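You operate a simulated robot arm through the tools that you are given. There is no shell and no other tool. Be economical: measure what you need, move in short steps, check, and stop when the job is done.

You are at the controls of a simulated two-armed robot. One attempt, no reset.

TASK
Take the bundle from the ledge of the line one conveyor and leave it on the top of the panel bench. Take the blue tape and put it on the shelf of the lane bench. Take the grey cloth and leave it on the upper shelf of the steel rack. Press the gauge button three times. Put the pot from the top of the pallets in the sink. Put the grey roller from the top of the packing bench on the top of the press bench and the white roller on the shelf under the line one conveyor. Put the hand roller from the top of the panel bench on the top of the press bench. Do these in any order. Set down upright: bundle, pot, hand roller.

The check looks at the end state, three seconds after you hand in, the way a careful person would. Anything else that was tipped, shoved, dropped, spilled or broken makes it a failure. Flat cloth is picked up by pressing the open fingertips on it (5 to 10 N) and closing them slowly along it; thin cloth reads only 2 to 8 mm in the jaws.

THE ROBOT
Two 7-joint arms with two-finger parallel grippers on one trunk, on a base that drives. Base frame: it is fixed to the floor where the robot stands at the start and does not move with it; the origin is under the middle of the robot, x ahead of it, y to its left, z up. Units: cm, degrees, N and s.
The left shoulder is at the start at [3, 11.9, 103.5], the right one opposite. With the tool pointing down near the work surface each hand reaches from about 30 to 38 cm from the robot's upright axis, wherever it stands, measured 20 degrees to its own side. Places, roughly: blue tape (7x7x2 cm) [-910, 650, 90]; bundle (11x6x8 cm) [50, -20, 100]; gauge button [-570, -310, 80]; grey cloth (15x6x3 cm) [-880, -330, 140]; hand roller (8x9x9 cm) [110, -330, 100]; pot [-175, -100, 50]; roller [75, -150, 100]; shelf of the lane bench [-890, 560, 30]; shelf under the line one conveyor (24x58 cm) [78, -28, 30]; sink [-380, -320, 80]; top of the panel bench [80, -330, 90]; top of the press bench [-90, -330, 80]; upper shelf of the steel rack [-840, -340, 100]. Payload 3.43 kg a hand.
Tool frame (each hand has its own): the origin (TCP) lies between the finger pads and is the grasp point; the fingertips stand 3 cm ahead of it; z points along the fingers, y is the line along which they close. The gripper opens to 9.4 cm. The fingers are 2.8 cm wide and 1 cm thick; the gripper's body (5 by 9.6 cm) begins 5.5 cm behind the TCP.
Orientation is that of the tool frame in the base frame, as a unit quaternion [x, y, z, w]. With the fingers straight down and closing along the base's y, the tool's x points along the base's -x, its y along +y and its z along -z.

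THE INTERFACE
- The arms move only by the tool nudge_tool. It takes "left_commands", "right_commands" or both (then of equal length, played together; a hand with none holds still); each is a list of rows, each a list of 7 numbers: the shift along the tool's x, y, z in cm, then the turn, a rotation vector about the tool's x, y, z in degrees, then the finger opening in cm, from 0 to 9.4. In form: [[x, y, z, rx, ry, rz, jaw], ...]. A call has 1 to 8 rows; each row is the pose to reach, as a shift and turn from the pose commanded when the call began, along the tool's axes at that moment. A row lasts 0.2 s, in which the tool goes at most 5 cm and 8.6 degrees; a call with a longer step from one row to the next is refused whole, and so is a gripper value outside its range. Where a pose cannot be reached the arm comes as near as it can. A force on the tool above 40 N (or 10 N above the force at the start of the call, whichever is more), or a blocked arm, ends the call early, and 0.2 s more pass. Each finger travels about 7.2 cm/s and halts on what it meets, pressing with about 29 N; the grip force reading is that of the motor and also rises with nothing between the fingers. The clock runs only during rows and for 0.2 s after the last one: add rows that repeat a pose to give the fingers time. It gives the time, the measured TCP pose, the force on the tool (base axes), the opening and the grip force at its end, in the units of the frame above (readings bear some noise), with the torque about the TCP (base axes, N m) and any sound that the robot's microphone picked up.
- Cameras (640 x 400 px; columns grow to the right, rows downward): "scene" is now at [3.52, -0.91, 173.31]; the picture's right is [-0.29, -0.96, 0.00], its down [-0.81, 0.25, -0.53] and it looks along [0.51, -0.16, -0.85] (base axes); focal length 290 px, centre (320, 200). "left" rides on the left gripper at [7.6, -1.4, -10.3] in its tool frame; the picture's right is [0.18, 0.98, 0.00], its down [-0.75, 0.14, -0.64] and it looks along [-0.63, 0.12, 0.77] (tool axes); focal length 243 px, centre (320, 200). "right" rides on the right gripper at [7.6, 1.4, -10.3] in its tool frame; the picture's right is [-0.18, 0.98, 0.00], its down [-0.75, -0.14, -0.64] and it looks along [-0.63, -0.12, 0.77] (tool axes); focal length 243 px, centre (320, 200). There is no depth. A picture from a camera that has moved, and an enlarged one, comes with that camera's place and axes in the base frame and with its lens. The place of the scene camera against the robot may be out by one fixed shift of up to 1.2 cm in any direction.
- grab_frame(camera): a new picture of that camera. No time passes.
- raise_lower(by): slides the trunk up (or, below 0, down) by that many cm; the arms and the scene camera ride with it, the base frame stays. It gives what a move gives, with no picture.
- base_move(legs): drives the robot by 1 to 6 legs, each [ahead, turn to the left] in cm and degrees, along the robot's own axes; the way and the turn of a leg run together, so that a leg with both is an arc; at most 150 cm and 180 degrees a leg. The arms and the cameras ride along, it lands a little off, and it stops where it bumps. It gives what a move gives.
- aim_head(pan, tilt): turns the head with the scene camera to pan (to the left, within 143 degrees either way) and tilt (down, from -29 to 69), counted from straight ahead of the robot. It gives what a move gives.
- zoom(camera, box): a new picture of the part [left, top, right, bottom] of that camera's present view, enlarged. No time passes.
- hand_in(): hands the job in; it is judged then, once.

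Work in short steps. Places have to be worked out from the pictures, the camera data and where the tool is seen: move nearer, look again, correct. Check each grasp and each placing, and mend what went wrong. You have 217 turns and 208 pictures in all, those below and enlarged ones among them. Open the grippers and draw the arms clear of the work before you hand the job in, unless the task says otherwise; then end with one line.

The tools are called after "Request:" as a command line: name --argument value ..., lists and objects as JSON in quotes. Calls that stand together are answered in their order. nudge_tool: Moves the arms, as the interface text tells. Its arguments: {"type":"object","properties":{"left_commands":{"type":"array","items":{"type":"array","items":{"type":"number"}}},"right_commands":{"type":"array","items":{"type":"array","items":{"type":"number"}}}},"required":[]} The other tools are called the same way: raise_lower (by) slides the trunk up or down; base_move (legs) drives the base; aim_head (pan, tilt) turns the head that bears the scene camera; grab_frame (camera) takes a picture; zoom (camera, box) takes an enlarged picture of a part of a camera's view; hand_in () hands the job in.

At the start:

```text
time: 0.0
left_tool_pos: [42.58, -5.11, 123.92]
left_tcp_rot: [0.0, 1.0, 0.0, 0.0]
left_contact_force: [-0.3, 0.0, -0.3]
left_ft_torque: [0.02, 0.02, -0.02]
left_grip_width: 9.4
left_grip_force: 0.0
right_tool_pos: [31.73, -35.16, 124.13]
right_tcp_rot: [0.0, 1.0, 0.0, 0.002]
right_contact_force: [0.0, 0.1, 0.1]
right_ft_torque: [0.0, -0.01, -0.01]
right_grip_width: 9.39
right_grip_force: 0.0
trunk travel left (down, up): [-30.0, 11.0]
robot x, y, heading: [0.22, 0.46, 0.1]
head pan, tilt: [-17.1, 57.9]
```

scene: 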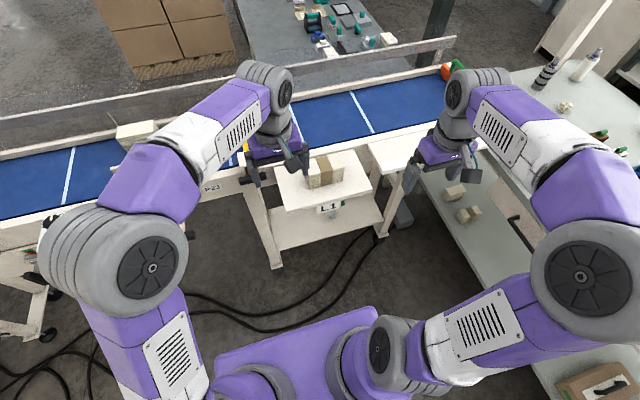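
right: 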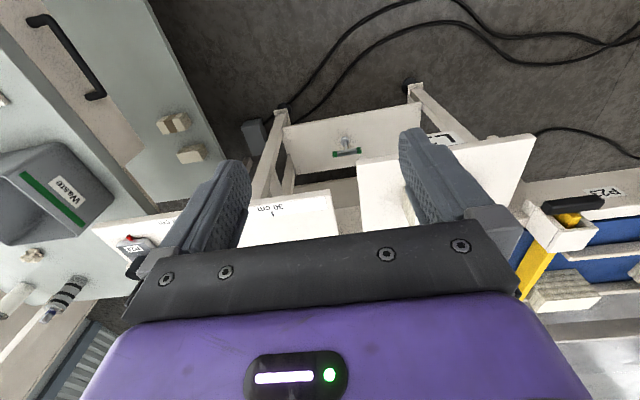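
left: 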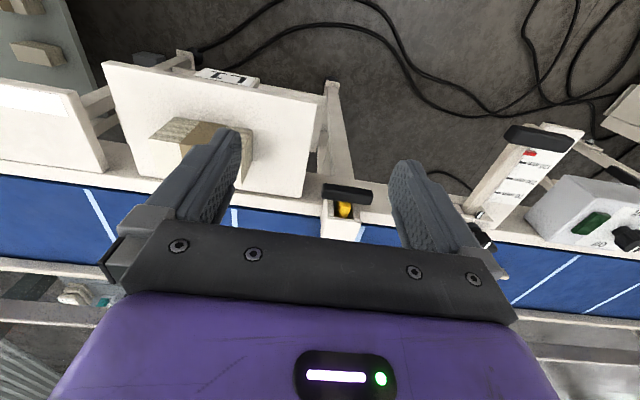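

The bundle is seen on the ledge near x≈57, y≈-20. I take a closer look at it and at the scene around.

Request:
zoom --camera "scene" --box '[220, 100, 460, 250]'

Request:
aim_head --pan -60 --tilt 40

Request:
grab_frame --camera "scene"

```text
2.67 times, centred on (340, 175) of scene
camera zoom: at [3.52, -0.91, 173.31], right [-0.29, -0.96, 0.0], down [-0.81, 0.25, -0.53], along [0.51, -0.16, -0.85], focal length 773 px, centre (267, 267)
```

zoom: 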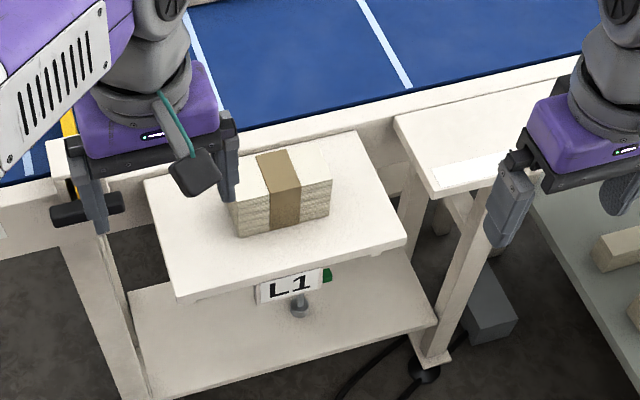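

```text
time: 1.1
left_tool_pos: [42.6, -5.17, 124.02]
left_tcp_rot: [0.0, 1.0, 0.0, 0.0]
left_contact_force: [-0.2, 0.4, 0.3]
left_ft_torque: [-0.01, 0.04, 0.0]
left_grip_width: 9.41
left_grip_force: 0.1
right_tool_pos: [31.77, -35.18, 124.14]
right_tcp_rot: [-0.001, 1.0, 0.0, 0.002]
right_contact_force: [-0.5, 0.6, -0.3]
right_ft_torque: [-0.02, 0.0, 0.02]
right_grip_width: 9.38
right_grip_force: 0.0
trunk travel left (down, up): [-30.0, 11.0]
robot x, y, heading: [-0.16, -0.32, 0.2]
head pan, tilt: [-60.0, 40.0]
```

```text
203 pictures are left
camera scene: at [1.19, -6.24, 175.73], right [-0.87, -0.5, 0.0], down [-0.32, 0.56, -0.77], along [0.38, -0.66, -0.64], focal length 290 px, centre (320, 200)
```

scene: 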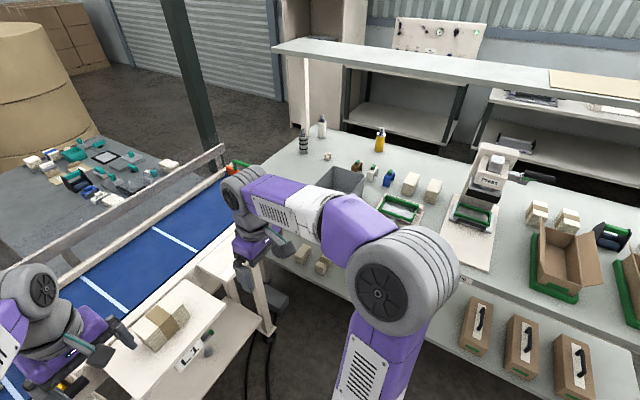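

Let me inspect the packing bench and find the rollers.

Request:
zoom --camera "scene" --box '[280, 100, 460, 212]'

Request:
zoom --camera "scene" --box '[440, 130, 640, 255]'

Request:
aim_head --pan -120 --tilt 25

Request:
grab_frame --camera "scene"

```text
3.56 times, centred on (370, 156) of scene
camera zoom: at [1.19, -6.24, 175.73], right [-0.87, -0.5, 0.0], down [-0.32, 0.56, -0.77], along [0.38, -0.66, -0.64], focal length 1030 px, centre (142, 356)
```

zoom: 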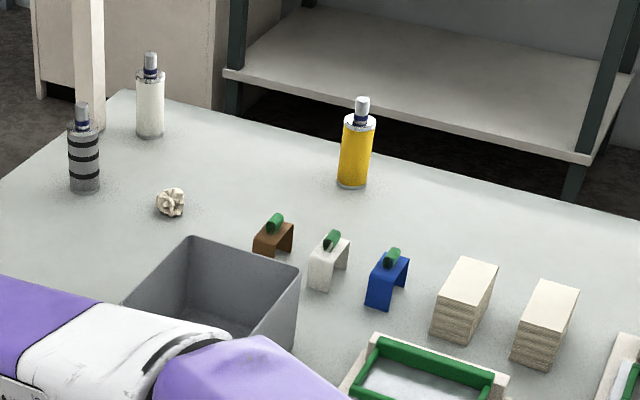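

```text
3.20 times, centred on (540, 192) of scene
camera zoom: at [1.19, -6.24, 175.73], right [-0.87, -0.5, 0.0], down [-0.32, 0.56, -0.77], along [0.38, -0.66, -0.64], focal length 927 px, centre (-384, 224)
```

zoom: 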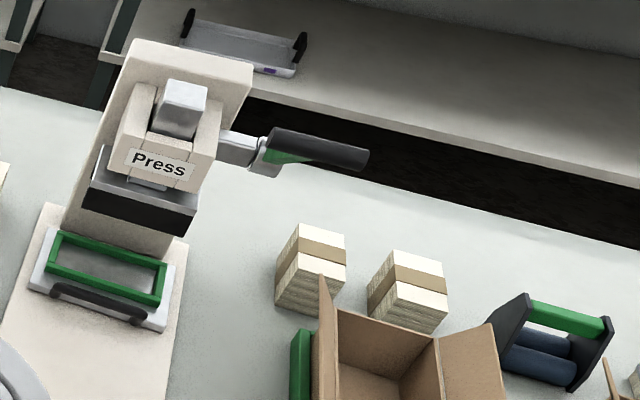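

```text
time: 2.4
left_tool_pos: [42.56, -5.13, 123.95]
left_tcp_rot: [0.0, 1.0, 0.0, -0.001]
left_contact_force: [0.5, -0.7, 0.3]
left_ft_torque: [0.0, 0.02, 0.01]
left_grip_width: 9.43
left_grip_force: 0.0
right_tool_pos: [31.84, -35.27, 124.14]
right_tcp_rot: [-0.001, 1.0, 0.0, 0.002]
right_contact_force: [0.1, 0.6, -0.2]
right_ft_torque: [0.0, 0.03, 0.04]
right_grip_width: 9.4
right_grip_force: 0.1
trunk travel left (down, up): [-30.0, 11.0]
robot x, y, heading: [-0.04, -0.14, 0.0]
head pan, tilt: [-120.0, 25.0]
```

```text
200 pictures are left
camera scene: at [-7.67, -6.86, 178.06], right [-0.87, 0.5, 0.0], down [0.21, 0.37, -0.91], along [-0.45, -0.79, -0.42], focal length 290 px, centre (320, 200)
```

scene: 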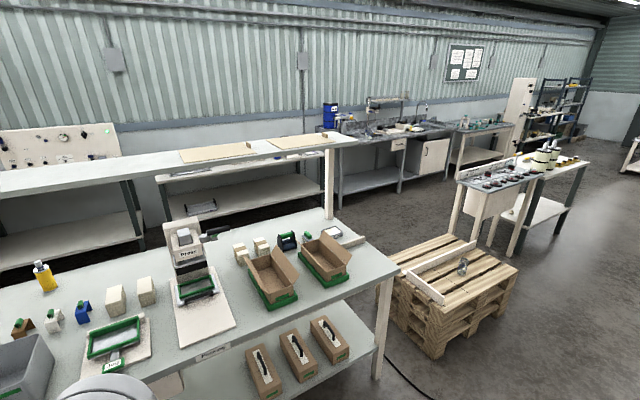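

The striped and white "rollers" look like the cylinders with spindles at the far end of the packing bench. Two more views for the bench geometry and the region beyond the conveyor.

Request:
aim_head --pan -45 --tilt 20

Request:
grab_frame --camera "scene"

Request:
aim_head --pan -90 --tilt 50

Request:
grab_frame --camera "scene"

```text
time: 3.9
left_tool_pos: [42.68, -5.26, 124.01]
left_tcp_rot: [0.0, 1.0, 0.0, 0.0]
left_contact_force: [-0.5, 0.4, 0.1]
left_ft_torque: [0.0, 0.03, 0.0]
left_grip_width: 9.4
left_grip_force: 0.0
right_tool_pos: [31.82, -35.32, 124.17]
right_tcp_rot: [-0.002, 1.0, 0.001, 0.002]
right_contact_force: [-0.6, -0.2, -0.3]
right_ft_torque: [0.01, 0.01, 0.01]
right_grip_width: 9.4
right_grip_force: 0.0
trunk travel left (down, up): [-30.0, 11.0]
robot x, y, heading: [0.16, 0.18, -0.0]
head pan, tilt: [-45.0, 20.0]
```

```text
199 pictures are left
camera scene: at [3.51, -5.47, 178.87], right [-0.71, -0.71, 0.0], down [-0.24, 0.24, -0.94], along [0.66, -0.66, -0.34], focal length 290 px, centre (320, 200)
```

scene: 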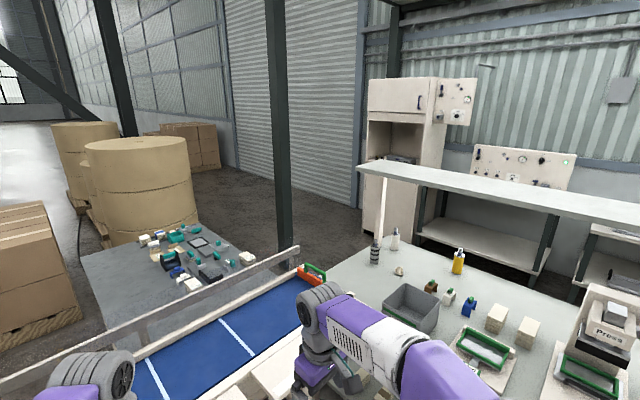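

```text
time: 5.0
left_tool_pos: [42.61, -5.2, 123.96]
left_tcp_rot: [-0.001, 1.0, 0.0, 0.0]
left_contact_force: [0.0, 0.4, 0.8]
left_ft_torque: [0.0, 0.05, -0.05]
left_grip_width: 9.38
left_grip_force: 0.1
right_tool_pos: [31.82, -35.11, 124.31]
right_tcp_rot: [-0.001, 1.0, 0.0, 0.002]
right_contact_force: [-0.6, 0.5, 0.1]
right_ft_torque: [0.03, 0.02, 0.01]
right_grip_width: 9.41
right_grip_force: 0.0
trunk travel left (down, up): [-30.0, 11.0]
robot x, y, heading: [0.09, 0.04, -0.1]
head pan, tilt: [-90.0, 50.0]
```

```text
198 pictures are left
camera scene: at [-3.06, -6.58, 174.32], right [-1.0, 0.0, 0.0], down [0.0, 0.77, -0.64], along [0.0, -0.64, -0.77], focal length 290 px, centre (320, 200)
```

scene: 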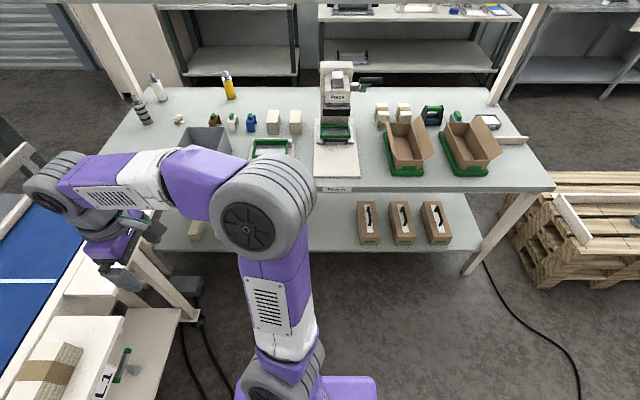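

Bench spans about x -97..93, y -85..-157; the rollers stand at its far end near (87,-134) and (84,-151). First the bundle: I raise the trunk, drive nearer and aim the head at it.

Request:
raise_lower --by 6

Request:
base_move --legs '[[0, -20], [25, 0], [0, 20]]'

Request:
aim_head --pan -30 --tilt 62

Request:
grab_frame --camera "scene"

Request:
grab_frame --camera "right"

```text
time: 6.0
left_tool_pos: [42.73, -5.11, 129.88]
left_tcp_rot: [-0.001, 1.0, 0.0, 0.0]
left_contact_force: [0.6, 0.1, -0.4]
left_ft_torque: [0.01, 0.0, 0.02]
left_grip_width: 9.38
left_grip_force: 0.0
right_tool_pos: [31.83, -35.23, 130.13]
right_tcp_rot: [-0.001, 1.0, 0.0, 0.002]
right_contact_force: [0.3, 0.4, 0.7]
right_ft_torque: [0.01, 0.0, -0.01]
right_grip_width: 9.41
right_grip_force: 0.1
trunk travel left (down, up): [-36.0, 5.0]
robot x, y, heading: [0.15, 0.21, 0.2]
head pan, tilt: [-90.0, 50.0]
```

```text
time: 9.9
left_tool_pos: [65.69, -13.64, 129.95]
left_tcp_rot: [0.001, 1.0, 0.0, 0.0]
left_contact_force: [0.9, 0.9, -0.1]
left_ft_torque: [0.01, 0.01, -0.01]
left_grip_width: 9.4
left_grip_force: 0.0
right_tool_pos: [54.77, -43.59, 130.14]
right_tcp_rot: [0.0, 1.0, 0.0, 0.001]
right_contact_force: [0.1, 0.6, -0.8]
right_ft_torque: [0.03, -0.03, -0.01]
right_grip_width: 9.4
right_grip_force: 0.0
trunk travel left (down, up): [-36.0, 5.0]
robot x, y, heading: [22.76, -7.9, -0.2]
head pan, tilt: [-90.0, 50.0]
```

```text
time: 11.2
left_tool_pos: [65.63, -13.56, 129.87]
left_tcp_rot: [0.001, 1.0, 0.0, 0.0]
left_contact_force: [-1.2, 0.0, -0.9]
left_ft_torque: [0.01, 0.0, 0.01]
left_grip_width: 9.39
left_grip_force: 0.0
right_tool_pos: [54.81, -43.61, 130.26]
right_tcp_rot: [0.0, 1.0, 0.0, 0.002]
right_contact_force: [-0.2, 0.5, -0.2]
right_ft_torque: [0.01, -0.01, -0.01]
right_grip_width: 9.41
right_grip_force: 0.0
trunk travel left (down, up): [-36.0, 5.0]
robot x, y, heading: [22.87, -8.4, 0.1]
head pan, tilt: [-30.0, 62.0]
```

```text
197 pictures are left
camera scene: at [25.47, -10.43, 178.83], right [-0.5, -0.86, 0.0], down [-0.76, 0.44, -0.47], along [0.41, -0.24, -0.88], focal length 290 px, centre (320, 200)
```

scene: 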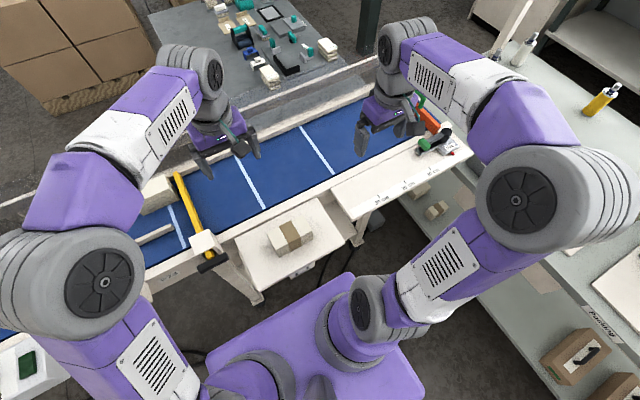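

```text
196 pictures are left
camera right: at [47.2, -42.1, 140.5], right [0.18, 0.98, 0.0], down [0.75, -0.14, 0.64], along [0.63, -0.12, -0.76], focal length 243 px, centre (320, 200)
```

right: 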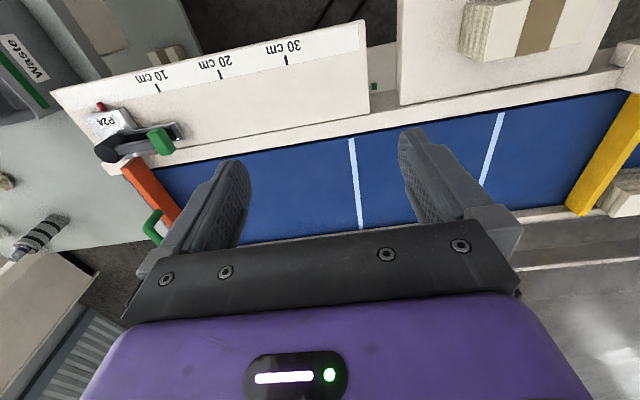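

Bundle top centre is near (56,-18.8,104), well placed for the right hand. I move the left arm away to the left, and bring the right hand over the bundle while turning it.

Request:
nudge_tool --left_commands '[[1, 3, 0, 0, 0, 0, 9.4], [2, 6, 0, 0, 0, 0, 9.4], [3, 9, 0, 0, 0, 0, 9.4], [4, 12, 0, 0, 0, 0, 9.4], [5, 15, 0, 0, 0, 0, 9.4], [6, 18, 0, 0, 0, 0, 9.4], [6, 20, 0, 0, 0, 0, 9.4], [6, 22, 0, 0, 0, 0, 9.4]]' --right_commands '[[0, 3, 0, 0, 0, -8.5, 9.4], [0, 6, 0, 0, 0, -17, 9.4], [0, 9, 0, 0, 0, -25.5, 9.4], [0, 12, 0, 0, 0, -34, 9.4], [-0.5, 15, 0, 0, 0, -42.5, 9.4], [-1, 18, 0, 0, 0, -51, 9.4], [-1.2, 21, 0, 0, 0, -59.5, 9.4], [-1.2, 24.6, 0, 0, 0, -68, 9.4]]'

Request:
nudge_tool --right_commands '[[0, 0, 1.5, 0, 0, -7.3, 9.4], [0, 0, 3, 0, 0, -14.6, 9.4], [0, 0, 5, 0, 0, -22, 9.4], [0, 0, 5, 0, 0, -22, 9.4]]'

Request:
grab_frame --camera "right"

Request:
grab_frame --camera "scene"

```text
time: 13.0
left_tool_pos: [59.63, 8.65, 130.03]
left_tcp_rot: [0.001, 1.0, 0.0, -0.001]
left_contact_force: [0.2, 0.2, 0.2]
left_ft_torque: [-0.01, 0.02, -0.02]
left_grip_width: 9.4
left_grip_force: 0.1
right_tool_pos: [55.99, -18.79, 130.13]
right_tcp_rot: [-0.56, 0.829, -0.001, 0.001]
right_contact_force: [-0.4, 0.2, 1.3]
right_ft_torque: [-0.07, 0.01, 0.02]
right_grip_width: 9.38
right_grip_force: 0.0
trunk travel left (down, up): [-36.0, 5.0]
robot x, y, heading: [23.17, -8.53, 0.0]
head pan, tilt: [-30.0, 62.0]
```

```text
time: 14.0
left_tool_pos: [59.46, 8.55, 130.09]
left_tcp_rot: [0.001, 1.0, 0.0, 0.001]
left_contact_force: [-0.2, -0.3, -0.2]
left_ft_torque: [-0.01, -0.03, -0.03]
left_grip_width: 9.43
left_grip_force: 0.0
right_tool_pos: [55.98, -19.0, 125.03]
right_tcp_rot: [0.708, -0.706, 0.002, -0.002]
right_contact_force: [-0.6, 0.2, -0.4]
right_ft_torque: [0.02, 0.02, 0.05]
right_grip_width: 9.4
right_grip_force: 0.2
trunk travel left (down, up): [-36.0, 5.0]
robot x, y, heading: [23.43, -8.3, -0.1]
head pan, tilt: [-30.0, 62.0]
```

```text
195 pictures are left
camera right: at [54.68, -26.52, 135.42], right [-0.98, 0.18, 0.0], down [0.14, 0.75, 0.64], along [0.12, 0.63, -0.77], focal length 243 px, centre (320, 200)
```

right: 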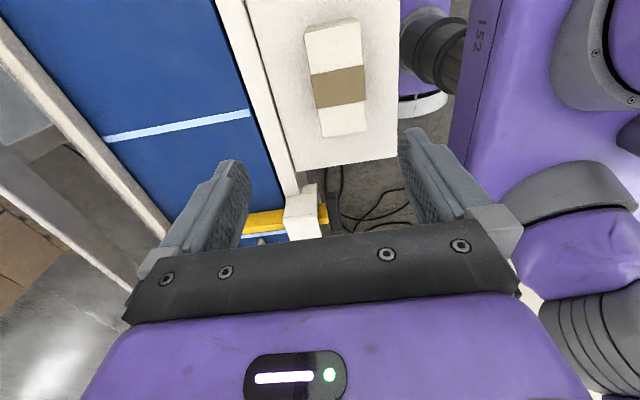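

```text
194 pictures are left
camera scene: at [25.45, -10.39, 178.83], right [-0.5, -0.87, 0.0], down [-0.76, 0.44, -0.47], along [0.41, -0.24, -0.88], focal length 290 px, centre (320, 200)
```

scene: 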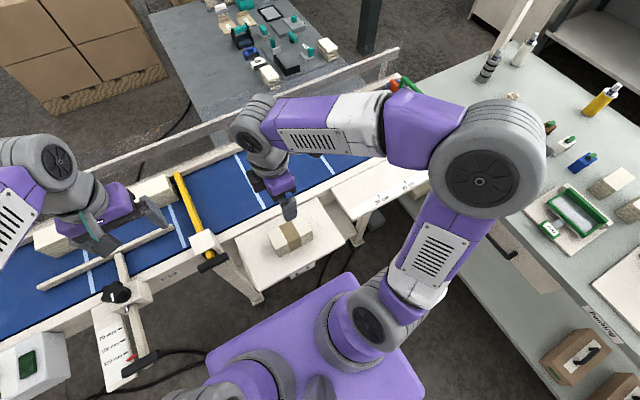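

The hand camera puts the bundle at x≈54.0, y≈-19, well aligned. I shift 2 cm back and go down in two stages.

Request:
nudge_tool --right_commands '[[0, 1, 4, 0, 0, 0, 9.4], [0, 1.9, 8, 0, 0, 0, 9.4], [0, 1.9, 12, 0, 0, 0, 9.4], [0, 1.9, 14, 0, 0, 0, 9.4], [0, 1.9, 14, 0, 0, 0, 9.4]]'

Request:
grab_frame --camera "right"

Request:
zoom --camera "scene" --box '[220, 150, 380, 250]'

```text
time: 15.2
left_tool_pos: [59.55, 8.31, 129.92]
left_tcp_rot: [0.001, 1.0, 0.0, 0.0]
left_contact_force: [0.0, 0.2, -0.4]
left_ft_torque: [0.0, -0.05, -0.01]
left_grip_width: 9.38
left_grip_force: 0.1
right_tool_pos: [54.08, -18.99, 111.27]
right_tcp_rot: [0.707, -0.707, 0.001, -0.002]
right_contact_force: [0.0, -0.2, 0.3]
right_ft_torque: [0.0, 0.03, 0.02]
right_grip_width: 9.38
right_grip_force: 0.1
trunk travel left (down, up): [-36.0, 5.0]
robot x, y, heading: [22.87, -8.23, -0.1]
head pan, tilt: [-30.0, 62.0]
```

```text
193 pictures are left
camera right: at [52.72, -26.55, 121.57], right [-0.98, 0.18, 0.0], down [0.14, 0.75, 0.64], along [0.12, 0.63, -0.77], focal length 243 px, centre (320, 200)
```

right: 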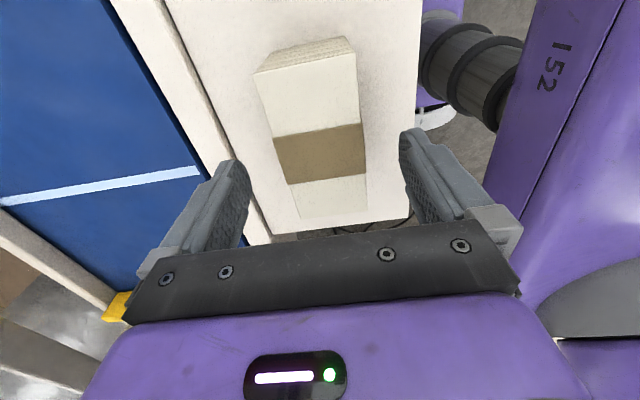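

```text
4.00 times, centred on (300, 200) of scene
camera zoom: at [25.45, -10.42, 178.83], right [-0.5, -0.87, 0.0], down [-0.76, 0.44, -0.47], along [0.41, -0.24, -0.88], focal length 1159 px, centre (400, 200)
```

zoom: 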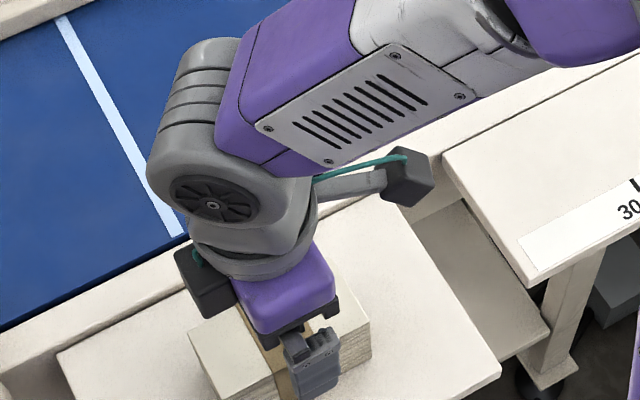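

Band centre is near (54.7,-17.2). I adjust and go down to TCP z≈101, then close.

Request:
nudge_tool --right_commands '[[-1.8, -0.5, 2, 0, 0, 0, 9.4], [-1.8, -0.5, 6, 0, 0, 0, 9.4], [-1.8, -0.5, 9, 0, 0, 0, 9.4], [-1.8, -0.5, 10, 0, 0, 0, 9.4], [-1.8, -0.5, 10, 0, 0, 0, 9.4]]'

Request:
grab_frame --camera "right"

```text
time: 16.0
left_tool_pos: [59.43, 8.39, 130.04]
left_tcp_rot: [0.001, 1.0, 0.0, 0.0]
left_contact_force: [-0.5, -0.7, 1.2]
left_ft_torque: [0.02, 0.02, -0.02]
left_grip_width: 9.4
left_grip_force: 0.0
right_tool_pos: [54.7, -17.14, 103.91]
right_tcp_rot: [0.707, -0.707, 0.006, -0.001]
right_contact_force: [-3.2, -3.8, 34.3]
right_ft_torque: [0.33, 1.83, 0.38]
right_grip_width: 9.39
right_grip_force: 0.1
trunk travel left (down, up): [-36.0, 5.0]
robot x, y, heading: [22.78, -8.27, 0.1]
head pan, tilt: [-30.0, 62.0]
stopped in row 3 (right hand): the force on the tool passed its limit at 162 N (the readings are from after the stop); the commanded pose is now the measured one
```

```text
191 pictures are left
camera right: at [53.31, -24.58, 114.2], right [-0.98, 0.18, -0.01], down [0.13, 0.76, 0.64], along [0.13, 0.63, -0.77], focal length 243 px, centre (320, 200)
```

right: 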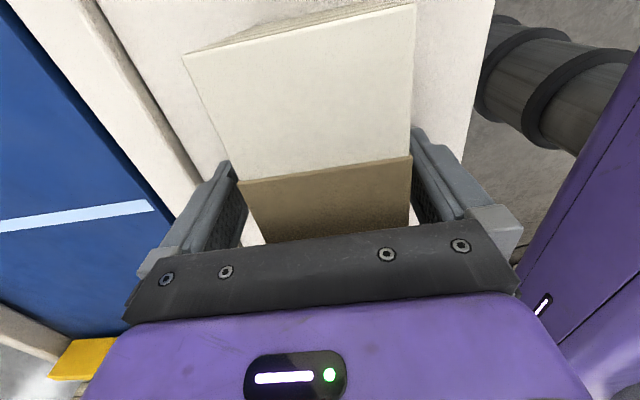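

The fingertips touched the ledge at z≈101, so the bundle's top is about 109 and its centre lies near y≈-19.5. I rise 1.5 cm, shift, and look.

Request:
nudge_tool --right_commands '[[0, 0, -1.5, 0, 0, 0, 9.4], [2.2, 0.3, -1.5, 0, 0, 0, 9.4], [2.2, 0.3, -1.5, 0, 0, 0, 9.4]]'

Request:
grab_frame --camera "right"

Request:
zoom --camera "scene" --box '[220, 180, 380, 280]'

```text
time: 16.8
left_tool_pos: [59.61, 8.48, 129.99]
left_tcp_rot: [0.001, 1.0, 0.0, -0.001]
left_contact_force: [-0.1, -0.1, 0.9]
left_ft_torque: [-0.01, -0.02, -0.01]
left_grip_width: 9.41
left_grip_force: 0.0
right_tool_pos: [54.55, -19.17, 105.09]
right_tcp_rot: [0.708, -0.706, 0.005, 0.0]
right_contact_force: [-0.7, 0.1, 0.7]
right_ft_torque: [0.0, 0.0, 0.06]
right_grip_width: 9.39
right_grip_force: 0.0
trunk travel left (down, up): [-36.0, 5.0]
robot x, y, heading: [22.82, -8.61, -0.2]
head pan, tilt: [-30.0, 62.0]
```

```text
190 pictures are left
camera right: at [53.11, -26.64, 115.53], right [-0.98, 0.18, -0.01], down [0.14, 0.76, 0.64], along [0.12, 0.63, -0.77], focal length 243 px, centre (320, 200)
```

right: 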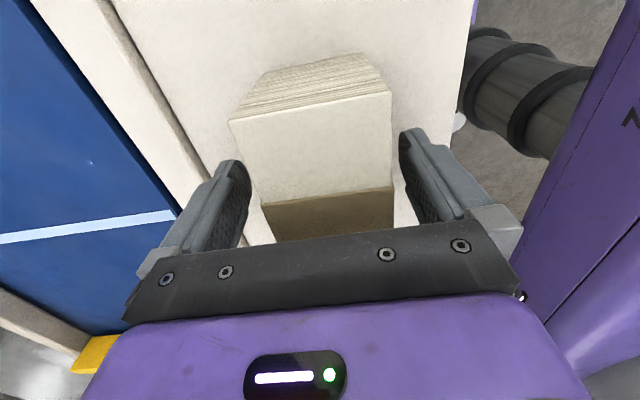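

```text
4.00 times, centred on (300, 230) of scene
camera zoom: at [25.53, -10.34, 178.83], right [-0.5, -0.87, 0.0], down [-0.76, 0.44, -0.47], along [0.41, -0.24, -0.88], focal length 1159 px, centre (400, 80)
```

zoom: 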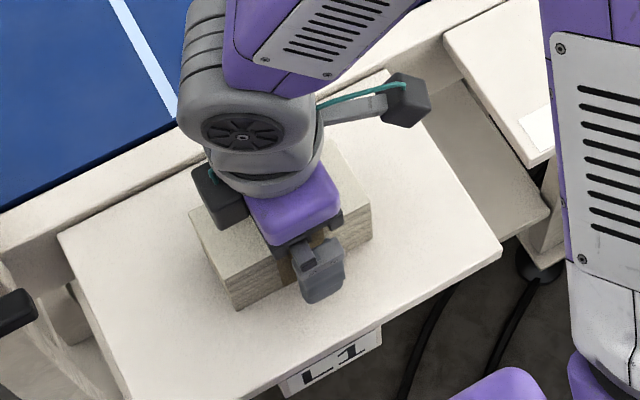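

Fingers straddle the bundle near its middle. Closing slowly.

Request:
nudge_tool --right_commands '[[0, 0, 0, 0, 0, 0, 7.5], [0, 0, 0, 0, 0, 0, 6], [0, 0, 0, 0, 0, 0, 5], [0, 0, 0, 0, 0, 0, 4.5], [0, 0, 0, 0, 0, 0, 4]]'

Request:
nudge_tool --right_commands '[[0, 0, -3, 0, 0, 0, 4], [0, 0, -7, 0, 0, 0, 4], [0, 0, -11, 0, 0, 0, 4], [0, 0, -15, 0, 0, 0, 4], [0, 0, -19, 0, 0, 0, 4]]'

Request:
grab_frame --camera "right"

Request:
grab_frame --camera "scene"

```text
time: 18.0
left_tool_pos: [59.59, 8.4, 130.03]
left_tcp_rot: [0.001, 1.0, 0.0, -0.001]
left_contact_force: [-0.2, -0.4, -0.1]
left_ft_torque: [0.01, 0.02, -0.02]
left_grip_width: 9.43
left_grip_force: 0.1
right_tool_pos: [54.48, -19.24, 105.21]
right_tcp_rot: [-0.707, 0.707, -0.005, -0.001]
right_contact_force: [-0.1, 0.2, 0.8]
right_ft_torque: [-0.05, 0.09, -0.02]
right_grip_width: 6.02
right_grip_force: 28.9
trunk travel left (down, up): [-36.0, 5.0]
robot x, y, heading: [22.99, -8.55, -0.1]
head pan, tilt: [-30.0, 62.0]
```

```text
time: 19.2
left_tool_pos: [59.57, 8.29, 129.89]
left_tcp_rot: [0.001, 1.0, 0.0, 0.0]
left_contact_force: [-0.4, 0.2, 0.1]
left_ft_torque: [-0.01, -0.03, 0.0]
left_grip_width: 9.41
left_grip_force: 0.0
right_tool_pos: [54.23, -19.14, 124.29]
right_tcp_rot: [0.708, -0.707, 0.006, 0.0]
right_contact_force: [0.0, 0.5, -1.6]
right_ft_torque: [-0.03, -0.01, 0.0]
right_grip_width: 6.01
right_grip_force: 28.7
trunk travel left (down, up): [-36.0, 5.0]
robot x, y, heading: [22.76, -8.59, -0.2]
head pan, tilt: [-30.0, 62.0]
```

```text
188 pictures are left
camera right: at [52.8, -26.67, 134.62], right [-0.98, 0.18, -0.01], down [0.14, 0.76, 0.64], along [0.12, 0.63, -0.77], focal length 243 px, centre (320, 200)
```

right: 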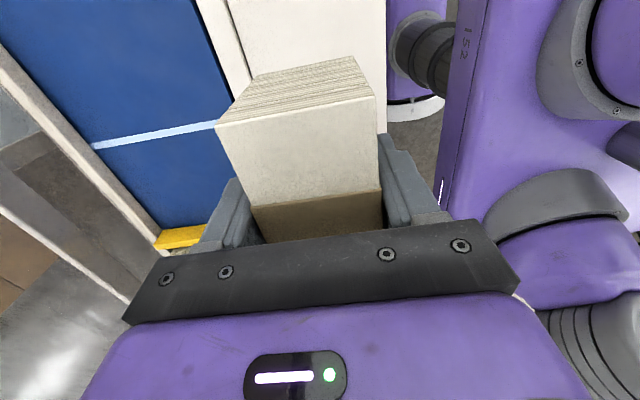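

```text
187 pictures are left
camera scene: at [25.43, -10.42, 178.83], right [-0.5, -0.87, 0.0], down [-0.76, 0.44, -0.47], along [0.41, -0.24, -0.88], focal length 290 px, centre (320, 200)
```

scene: 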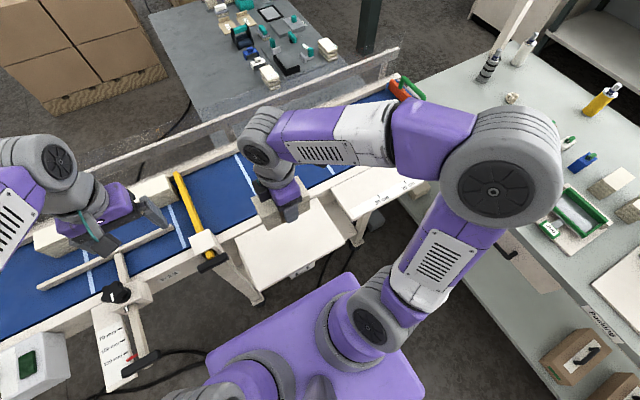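

Bundle is held firmly. I back off, turn about and drive toward -x to survey the route around the bench and the pallets.

Request:
base_move --legs '[[-28, 0], [0, 90], [0, 90], [70, 0]]'

Request:
aim_head --pan 40 --tilt 25

Request:
grab_frame --camera "scene"

Request:
aim_head --pan -20 --tilt 15

Request:
grab_frame --camera "scene"

```text
time: 32.2
left_tool_pos: [-112.56, -21.76, 129.98]
left_tcp_rot: [1.0, -0.018, 0.001, 0.0]
left_contact_force: [0.0, 0.5, 0.4]
left_ft_torque: [0.0, 0.01, 0.0]
left_grip_width: 9.44
left_grip_force: 0.1
right_tool_pos: [-106.38, 5.6, 124.23]
right_tcp_rot: [0.719, 0.695, 0.0, -0.005]
right_contact_force: [0.0, -0.9, -1.7]
right_ft_torque: [0.01, -0.02, 0.02]
right_grip_width: 6.02
right_grip_force: 28.6
trunk travel left (down, up): [-36.0, 5.0]
robot x, y, heading: [-75.62, -6.47, 178.0]
head pan, tilt: [-30.0, 62.0]
```

```text
time: 33.6
left_tool_pos: [-112.64, -21.82, 129.93]
left_tcp_rot: [1.0, -0.017, 0.0, 0.001]
left_contact_force: [0.7, -0.6, -0.4]
left_ft_torque: [0.02, 0.02, 0.0]
left_grip_width: 9.4
left_grip_force: 0.0
right_tool_pos: [-106.44, 5.6, 124.18]
right_tcp_rot: [0.719, 0.695, 0.0, -0.004]
right_contact_force: [0.1, 0.6, -1.2]
right_ft_torque: [0.05, 0.01, 0.01]
right_grip_width: 6.0
right_grip_force: 28.8
trunk travel left (down, up): [-36.0, 5.0]
robot x, y, heading: [-75.47, -6.46, 178.1]
head pan, tilt: [40.0, 25.0]
```

```text
186 pictures are left
camera scene: at [-79.83, -10.91, 184.06], right [-0.62, 0.79, 0.0], down [0.33, 0.26, -0.91], along [-0.71, -0.56, -0.42], focal length 290 px, centre (320, 200)
```

scene: 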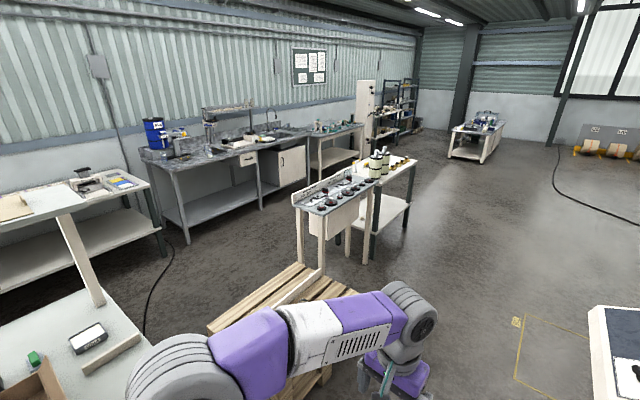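

```text
time: 34.9
left_tool_pos: [-112.56, -21.77, 129.93]
left_tcp_rot: [1.0, -0.017, 0.0, -0.001]
left_contact_force: [0.5, -0.9, -0.5]
left_ft_torque: [0.01, 0.01, 0.02]
left_grip_width: 9.4
left_grip_force: 0.0
right_tool_pos: [-106.39, 5.7, 124.18]
right_tcp_rot: [0.718, 0.696, 0.0, -0.004]
right_contact_force: [1.3, -0.8, -1.0]
right_ft_torque: [0.02, -0.03, 0.02]
right_grip_width: 6.01
right_grip_force: 29.0
trunk travel left (down, up): [-36.0, 5.0]
robot x, y, heading: [-75.23, -6.32, 177.9]
head pan, tilt: [-20.0, 15.0]
```

```text
185 pictures are left
camera scene: at [-81.24, -1.76, 185.69], right [0.37, 0.93, 0.0], down [0.24, -0.1, -0.97], along [-0.9, 0.36, -0.26], focal length 290 px, centre (320, 200)
```

scene: 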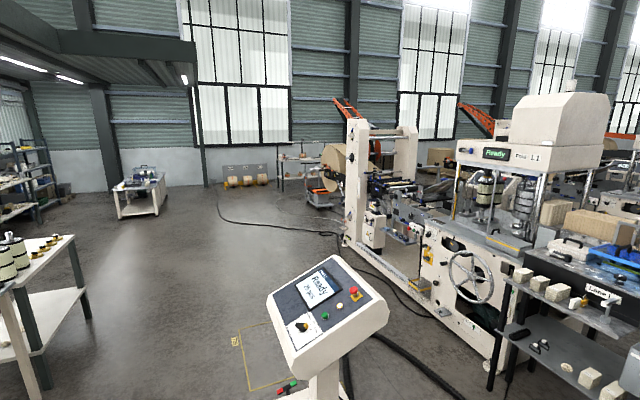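

The way to the back aisle leads round the west side: between pallets (y<-85) and the console (y>20), then past the table's west end (x≈-400). I drive the first stretch carefully.

Request:
base_move --legs '[[0, 21], [77, 0], [0, -19], [130, 0]]'

Request:
aim_head --pan 30 --tilt 35

Request:
grab_frame --camera "scene"

```text
time: 47.4
left_tool_pos: [-315.18, -49.14, 129.96]
left_tcp_rot: [1.0, 0.0, 0.001, 0.0]
left_contact_force: [-0.1, 0.9, 0.4]
left_ft_torque: [0.01, 0.03, 0.01]
left_grip_width: 9.43
left_grip_force: 0.0
right_tool_pos: [-309.91, -21.66, 124.16]
right_tcp_rot: [0.706, 0.708, 0.001, -0.005]
right_contact_force: [0.3, 0.1, -0.8]
right_ft_torque: [0.03, 0.01, 0.0]
right_grip_width: 5.99
right_grip_force: 29.3
trunk travel left (down, up): [-36.0, 5.0]
robot x, y, heading: [-278.43, -32.38, -180.1]
head pan, tilt: [-20.0, 15.0]
```

```text
time: 48.6
left_tool_pos: [-315.21, -49.09, 129.93]
left_tcp_rot: [1.0, 0.001, 0.001, 0.0]
left_contact_force: [0.4, -0.6, -0.6]
left_ft_torque: [0.01, 0.01, -0.01]
left_grip_width: 9.38
left_grip_force: 0.0
right_tool_pos: [-309.96, -21.49, 124.26]
right_tcp_rot: [0.706, 0.708, -0.001, -0.005]
right_contact_force: [1.0, 0.0, -1.5]
right_ft_torque: [0.0, -0.04, -0.01]
right_grip_width: 5.99
right_grip_force: 29.0
trunk travel left (down, up): [-36.0, 5.0]
robot x, y, heading: [-278.58, -32.42, -180.1]
head pan, tilt: [30.0, 35.0]
```

```text
184 pictures are left
camera scene: at [-283.43, -35.54, 182.49], right [-0.5, 0.87, 0.0], down [0.5, 0.29, -0.82], along [-0.71, -0.41, -0.57], focal length 290 px, centre (320, 200)
```

scene: 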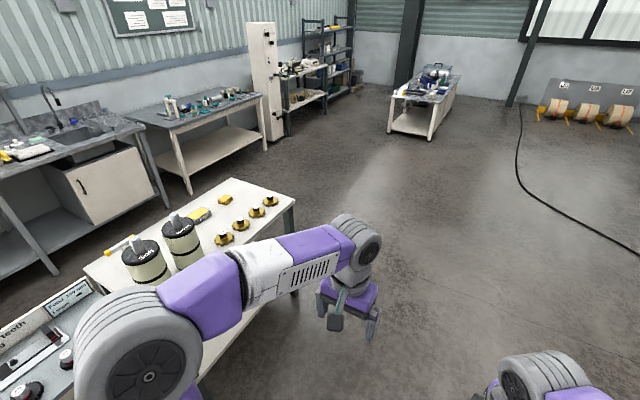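

Clear floor ahead. I drive round the west end of this table and into the back aisle.

Request:
base_move --legs '[[0, 4], [90, 0], [90, 0], [0, 86], [95, 0], [95, 0]]'

Request:
aim_head --pan 80 --tilt 25

Request:
grab_frame --camera "scene"

Request:
aim_head --pan -50 --tilt 30

Request:
grab_frame --camera "scene"

```text
time: 71.0
left_tool_pos: [-448.69, -271.13, 130.03]
left_tcp_rot: [0.713, 0.701, 0.0, 0.0]
left_contact_force: [-0.6, 0.1, -0.4]
left_ft_torque: [0.0, 0.02, -0.01]
left_grip_width: 9.41
left_grip_force: 0.1
right_tool_pos: [-476.1, -265.21, 124.27]
right_tcp_rot: [0.008, 1.0, -0.003, -0.003]
right_contact_force: [1.4, 0.2, -0.8]
right_ft_torque: [0.0, 0.01, 0.0]
right_grip_width: 6.0
right_grip_force: 28.8
trunk travel left (down, up): [-36.0, 5.0]
robot x, y, heading: [-464.54, -234.23, -91.0]
head pan, tilt: [30.0, 35.0]
```

```text
time: 72.2
left_tool_pos: [-448.61, -271.05, 130.03]
left_tcp_rot: [0.713, 0.701, 0.0, 0.0]
left_contact_force: [0.5, -0.7, 0.6]
left_ft_torque: [-0.02, -0.01, -0.01]
left_grip_width: 9.38
left_grip_force: 0.1
right_tool_pos: [-476.21, -265.25, 124.29]
right_tcp_rot: [0.008, 1.0, -0.004, -0.004]
right_contact_force: [0.5, 0.0, -0.5]
right_ft_torque: [-0.04, 0.01, 0.02]
right_grip_width: 5.97
right_grip_force: 29.2
trunk travel left (down, up): [-36.0, 5.0]
robot x, y, heading: [-464.83, -234.18, -91.2]
head pan, tilt: [80.0, 25.0]
```

```text
183 pictures are left
camera scene: at [-455.76, -231.88, 184.06], right [-0.19, -0.98, 0.0], down [-0.41, 0.08, -0.91], along [0.89, -0.17, -0.42], focal length 290 px, centre (320, 200)
```

scene: 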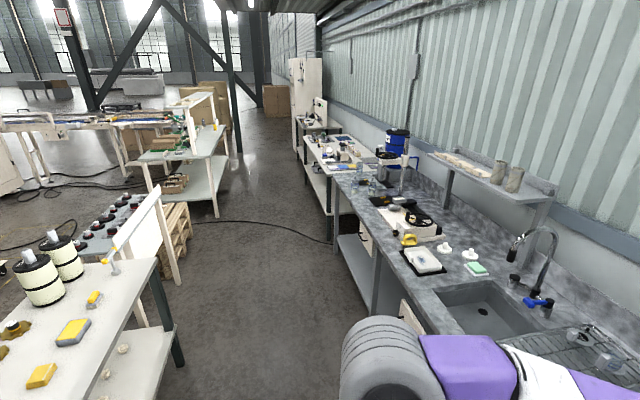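

```text
time: 74.3
left_tool_pos: [-448.77, -271.06, 130.11]
left_tcp_rot: [0.713, 0.701, 0.001, -0.001]
left_contact_force: [-0.4, 0.5, 0.2]
left_ft_torque: [-0.04, -0.02, 0.0]
left_grip_width: 9.42
left_grip_force: 0.1
right_tool_pos: [-476.09, -265.26, 124.17]
right_tcp_rot: [0.008, 1.0, -0.003, -0.004]
right_contact_force: [0.5, 0.5, -1.9]
right_ft_torque: [0.03, -0.02, -0.02]
right_grip_width: 5.99
right_grip_force: 29.1
trunk travel left (down, up): [-36.0, 5.0]
robot x, y, heading: [-465.16, -234.21, -90.9]
head pan, tilt: [-50.0, 30.0]
```

```text
182 pictures are left
camera scene: at [-471.83, -235.8, 183.27], right [-0.63, 0.78, 0.0], down [0.39, 0.31, -0.87], along [-0.67, -0.55, -0.5], focal length 290 px, centre (320, 200)
```

scene: 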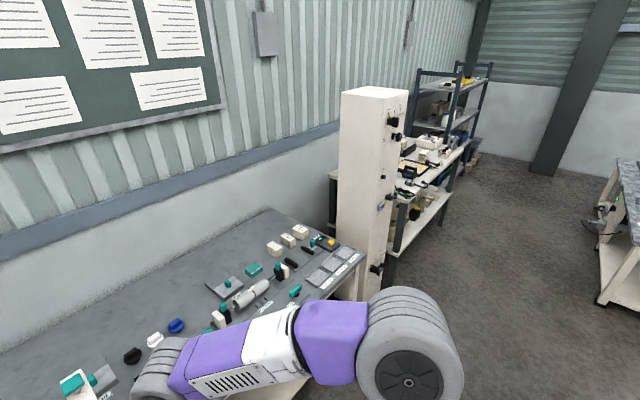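

The aisle to the east is free (the gauge box is on the bench to the west, for later). I turn east and drive along the aisle.

Request:
base_move --legs '[[0, 90], [120, 0], [120, 0], [110, 0]]'

Request:
aim_head --pan -20 --tilt 25

Request:
grab_frame --camera "scene"

```text
time: 95.2
left_tool_pos: [-74.9, -231.16, 129.99]
left_tcp_rot: [0.018, 1.0, 0.001, -0.001]
left_contact_force: [-0.2, -0.1, 0.1]
left_ft_torque: [0.01, 0.0, -0.02]
left_grip_width: 9.39
left_grip_force: 0.0
right_tool_pos: [-81.25, -258.61, 124.22]
right_tcp_rot: [-0.694, 0.72, -0.005, -0.001]
right_contact_force: [0.6, -0.2, -0.9]
right_ft_torque: [0.0, -0.01, 0.01]
right_grip_width: 6.0
right_grip_force: 29.2
trunk travel left (down, up): [-36.0, 5.0]
robot x, y, heading: [-112.13, -246.65, -2.2]
head pan, tilt: [-50.0, 30.0]
```

```text
time: 96.2
left_tool_pos: [-74.91, -231.24, 129.96]
left_tcp_rot: [0.02, 1.0, 0.0, 0.0]
left_contact_force: [-0.4, 0.0, 0.6]
left_ft_torque: [0.01, -0.01, -0.02]
left_grip_width: 9.43
left_grip_force: 0.1
right_tool_pos: [-81.37, -258.63, 124.33]
right_tcp_rot: [-0.695, 0.719, -0.005, 0.0]
right_contact_force: [0.3, -1.2, -1.6]
right_ft_torque: [0.04, -0.03, 0.04]
right_grip_width: 6.02
right_grip_force: 29.4
trunk travel left (down, up): [-36.0, 5.0]
robot x, y, heading: [-111.97, -246.47, -2.0]
head pan, tilt: [-20.0, 25.0]
```

```text
181 pictures are left
camera scene: at [-106.67, -248.88, 184.06], right [-0.38, -0.93, 0.0], down [-0.39, 0.16, -0.91], along [0.84, -0.34, -0.42], focal length 290 px, centre (320, 200)
```

scene: 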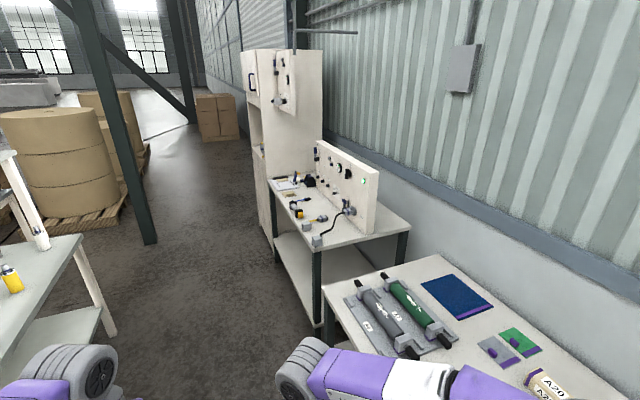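

The panel bench runs from x≈23 to 144 with its front at y≈-300; zoom for its free space and the hand roller.

Request:
zoom --camera "scene" --box '[240, 130, 420, 260]'

Request:
base_move --legs '[[0, 2], [120, 0]]'

Request:
aim_head --pan -55 --tilt 40

Request:
grab_frame --camera "scene"

```text
3.08 times, centred on (330, 195) of scene
camera zoom: at [-106.67, -248.88, 184.06], right [-0.38, -0.93, 0.0], down [-0.39, 0.16, -0.91], along [0.84, -0.34, -0.42], focal length 892 px, centre (289, 215)
```

zoom: 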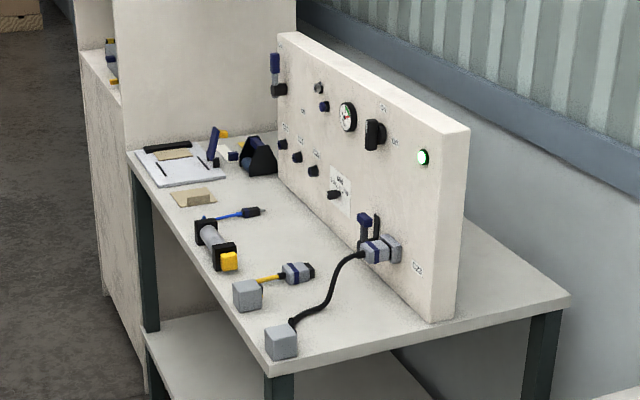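

```text
time: 102.8
left_tool_pos: [47.41, -229.05, 130.0]
left_tcp_rot: [-0.004, 1.0, 0.0, 0.0]
left_contact_force: [-0.4, 0.2, 0.0]
left_ft_torque: [-0.03, 0.02, -0.03]
left_grip_width: 9.41
left_grip_force: 0.0
right_tool_pos: [42.33, -256.7, 124.17]
right_tcp_rot: [0.711, -0.704, 0.005, 0.0]
right_contact_force: [-0.9, -0.1, -1.2]
right_ft_torque: [0.0, 0.02, 0.02]
right_grip_width: 5.98
right_grip_force: 29.4
trunk travel left (down, up): [-36.0, 5.0]
robot x, y, heading: [10.91, -246.2, 0.5]
head pan, tilt: [-20.0, 25.0]
```

```text
time: 103.8
left_tool_pos: [47.37, -229.11, 129.98]
left_tcp_rot: [-0.004, 1.0, 0.0, 0.0]
left_contact_force: [1.1, 0.1, 0.0]
left_ft_torque: [-0.03, -0.03, -0.05]
left_grip_width: 9.4
left_grip_force: 0.0
right_tool_pos: [42.4, -256.72, 124.23]
right_tcp_rot: [0.711, -0.703, 0.004, 0.0]
right_contact_force: [-0.2, -0.9, -1.0]
right_ft_torque: [0.0, 0.02, 0.0]
right_grip_width: 6.02
right_grip_force: 29.2
trunk travel left (down, up): [-36.0, 5.0]
robot x, y, heading: [10.87, -246.29, 0.5]
head pan, tilt: [-55.0, 40.0]
```

```text
179 pictures are left
camera scene: at [12.89, -252.07, 181.73], right [-0.81, -0.58, 0.0], down [-0.37, 0.52, -0.77], along [0.45, -0.62, -0.64], focal length 290 px, centre (320, 200)
```

scene: 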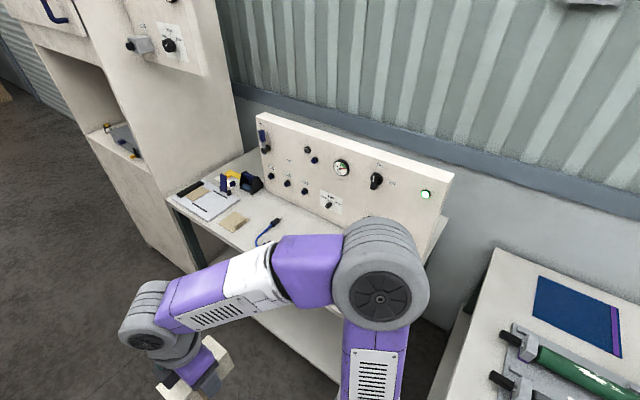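

Free room for the bundle is around (69,-317), between the grey cylinder tool and the panel. I drive abreast of it and face the bench.

Request:
base_move --legs '[[70, 0], [0, -90], [12, 0]]'

Request:
aim_head --pan -5 --tilt 50

Request:
grab_frame --camera "scene"

```text
time: 112.3
left_tool_pos: [99.22, -293.55, 129.95]
left_tcp_rot: [0.702, 0.713, -0.001, 0.001]
left_contact_force: [0.2, 0.1, 0.3]
left_ft_torque: [0.01, 0.0, -0.01]
left_grip_width: 9.4
left_grip_force: 0.0
right_tool_pos: [71.45, -288.7, 124.25]
right_tcp_rot: [-0.009, 1.0, -0.005, -0.003]
right_contact_force: [0.5, 0.9, -0.8]
right_ft_torque: [-0.03, -0.04, 0.01]
right_grip_width: 6.02
right_grip_force: 28.4
trunk travel left (down, up): [-36.0, 5.0]
robot x, y, heading: [81.77, -257.42, -89.1]
head pan, tilt: [-55.0, 40.0]
```

```text
time: 113.5
left_tool_pos: [99.09, -293.68, 129.91]
left_tcp_rot: [0.702, 0.713, -0.001, -0.001]
left_contact_force: [0.3, -0.6, 0.8]
left_ft_torque: [-0.02, -0.01, -0.02]
left_grip_width: 9.4
left_grip_force: 0.1
right_tool_pos: [71.29, -288.85, 124.18]
right_tcp_rot: [-0.009, 1.0, -0.003, -0.003]
right_contact_force: [0.9, -0.3, -1.3]
right_ft_torque: [0.02, -0.05, 0.03]
right_grip_width: 6.02
right_grip_force: 29.0
trunk travel left (down, up): [-36.0, 5.0]
robot x, y, heading: [81.69, -257.1, -88.7]
head pan, tilt: [-5.0, 50.0]
```

```text
178 pictures are left
camera scene: at [80.94, -260.95, 180.31], right [-1.0, 0.07, 0.0], down [0.06, 0.76, -0.64], along [-0.05, -0.64, -0.77], focal length 290 px, centre (320, 200)
```

scene: 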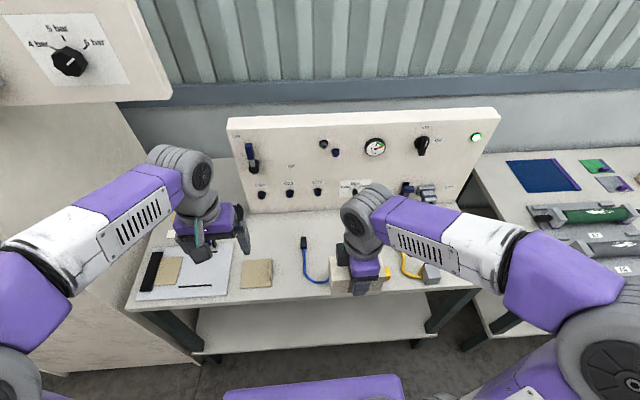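

I see a free patch at x 87–102, y≈-318 between the tan card and the blue cable. It suits the right hand if the robot stands ~24 cm further east, so I shift over.

Request:
base_move --legs '[[-11, 0], [0, 89], [24, 0], [0, -90], [15, 0]]'

Request:
aim_head --pan -5 --tilt 55

Request:
grab_frame --camera "scene"

Request:
grab_frame --camera "left"

```text
time: 124.5
left_tool_pos: [123.46, -297.57, 130.09]
left_tcp_rot: [0.699, 0.715, 0.0, 0.0]
left_contact_force: [0.6, 0.1, 0.5]
left_ft_torque: [0.05, -0.04, -0.03]
left_grip_width: 9.41
left_grip_force: 0.1
right_tool_pos: [95.76, -292.88, 124.31]
right_tcp_rot: [-0.013, 1.0, -0.002, -0.003]
right_contact_force: [0.2, -0.6, -2.1]
right_ft_torque: [0.02, -0.02, -0.01]
right_grip_width: 6.0
right_grip_force: 28.6
trunk travel left (down, up): [-36.0, 5.0]
robot x, y, heading: [106.07, -261.33, -88.7]
head pan, tilt: [-5.0, 50.0]
```

```text
time: 125.2
left_tool_pos: [123.33, -297.71, 129.87]
left_tcp_rot: [0.699, 0.715, 0.0, 0.0]
left_contact_force: [0.4, 0.3, 0.0]
left_ft_torque: [0.03, 0.0, 0.0]
left_grip_width: 9.41
left_grip_force: 0.1
right_tool_pos: [95.76, -293.11, 124.23]
right_tcp_rot: [-0.013, 1.0, -0.004, -0.003]
right_contact_force: [0.5, 0.0, -1.1]
right_ft_torque: [0.01, -0.03, -0.03]
right_grip_width: 5.97
right_grip_force: 29.0
trunk travel left (down, up): [-36.0, 5.0]
robot x, y, heading: [105.58, -261.47, -88.8]
head pan, tilt: [-5.0, 55.0]
```

```text
177 pictures are left
camera scene: at [105.21, -264.7, 179.66], right [-1.0, 0.06, 0.0], down [0.05, 0.82, -0.57], along [-0.04, -0.57, -0.82], focal length 290 px, centre (320, 200)
```

scene: 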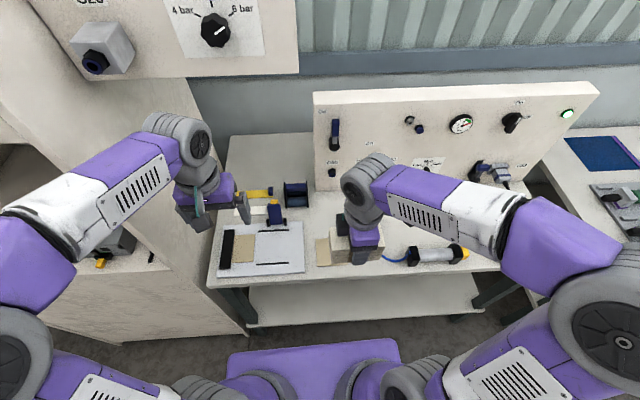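

```text
176 pictures are left
camera left: at [121.87, -290.16, 140.23], right [0.98, 0.21, 0.0], down [0.16, -0.75, 0.64], along [0.13, -0.63, -0.77], focal length 243 px, centre (320, 200)
```

left: 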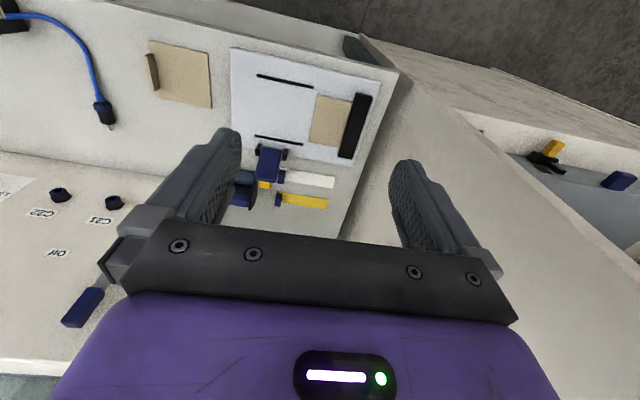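

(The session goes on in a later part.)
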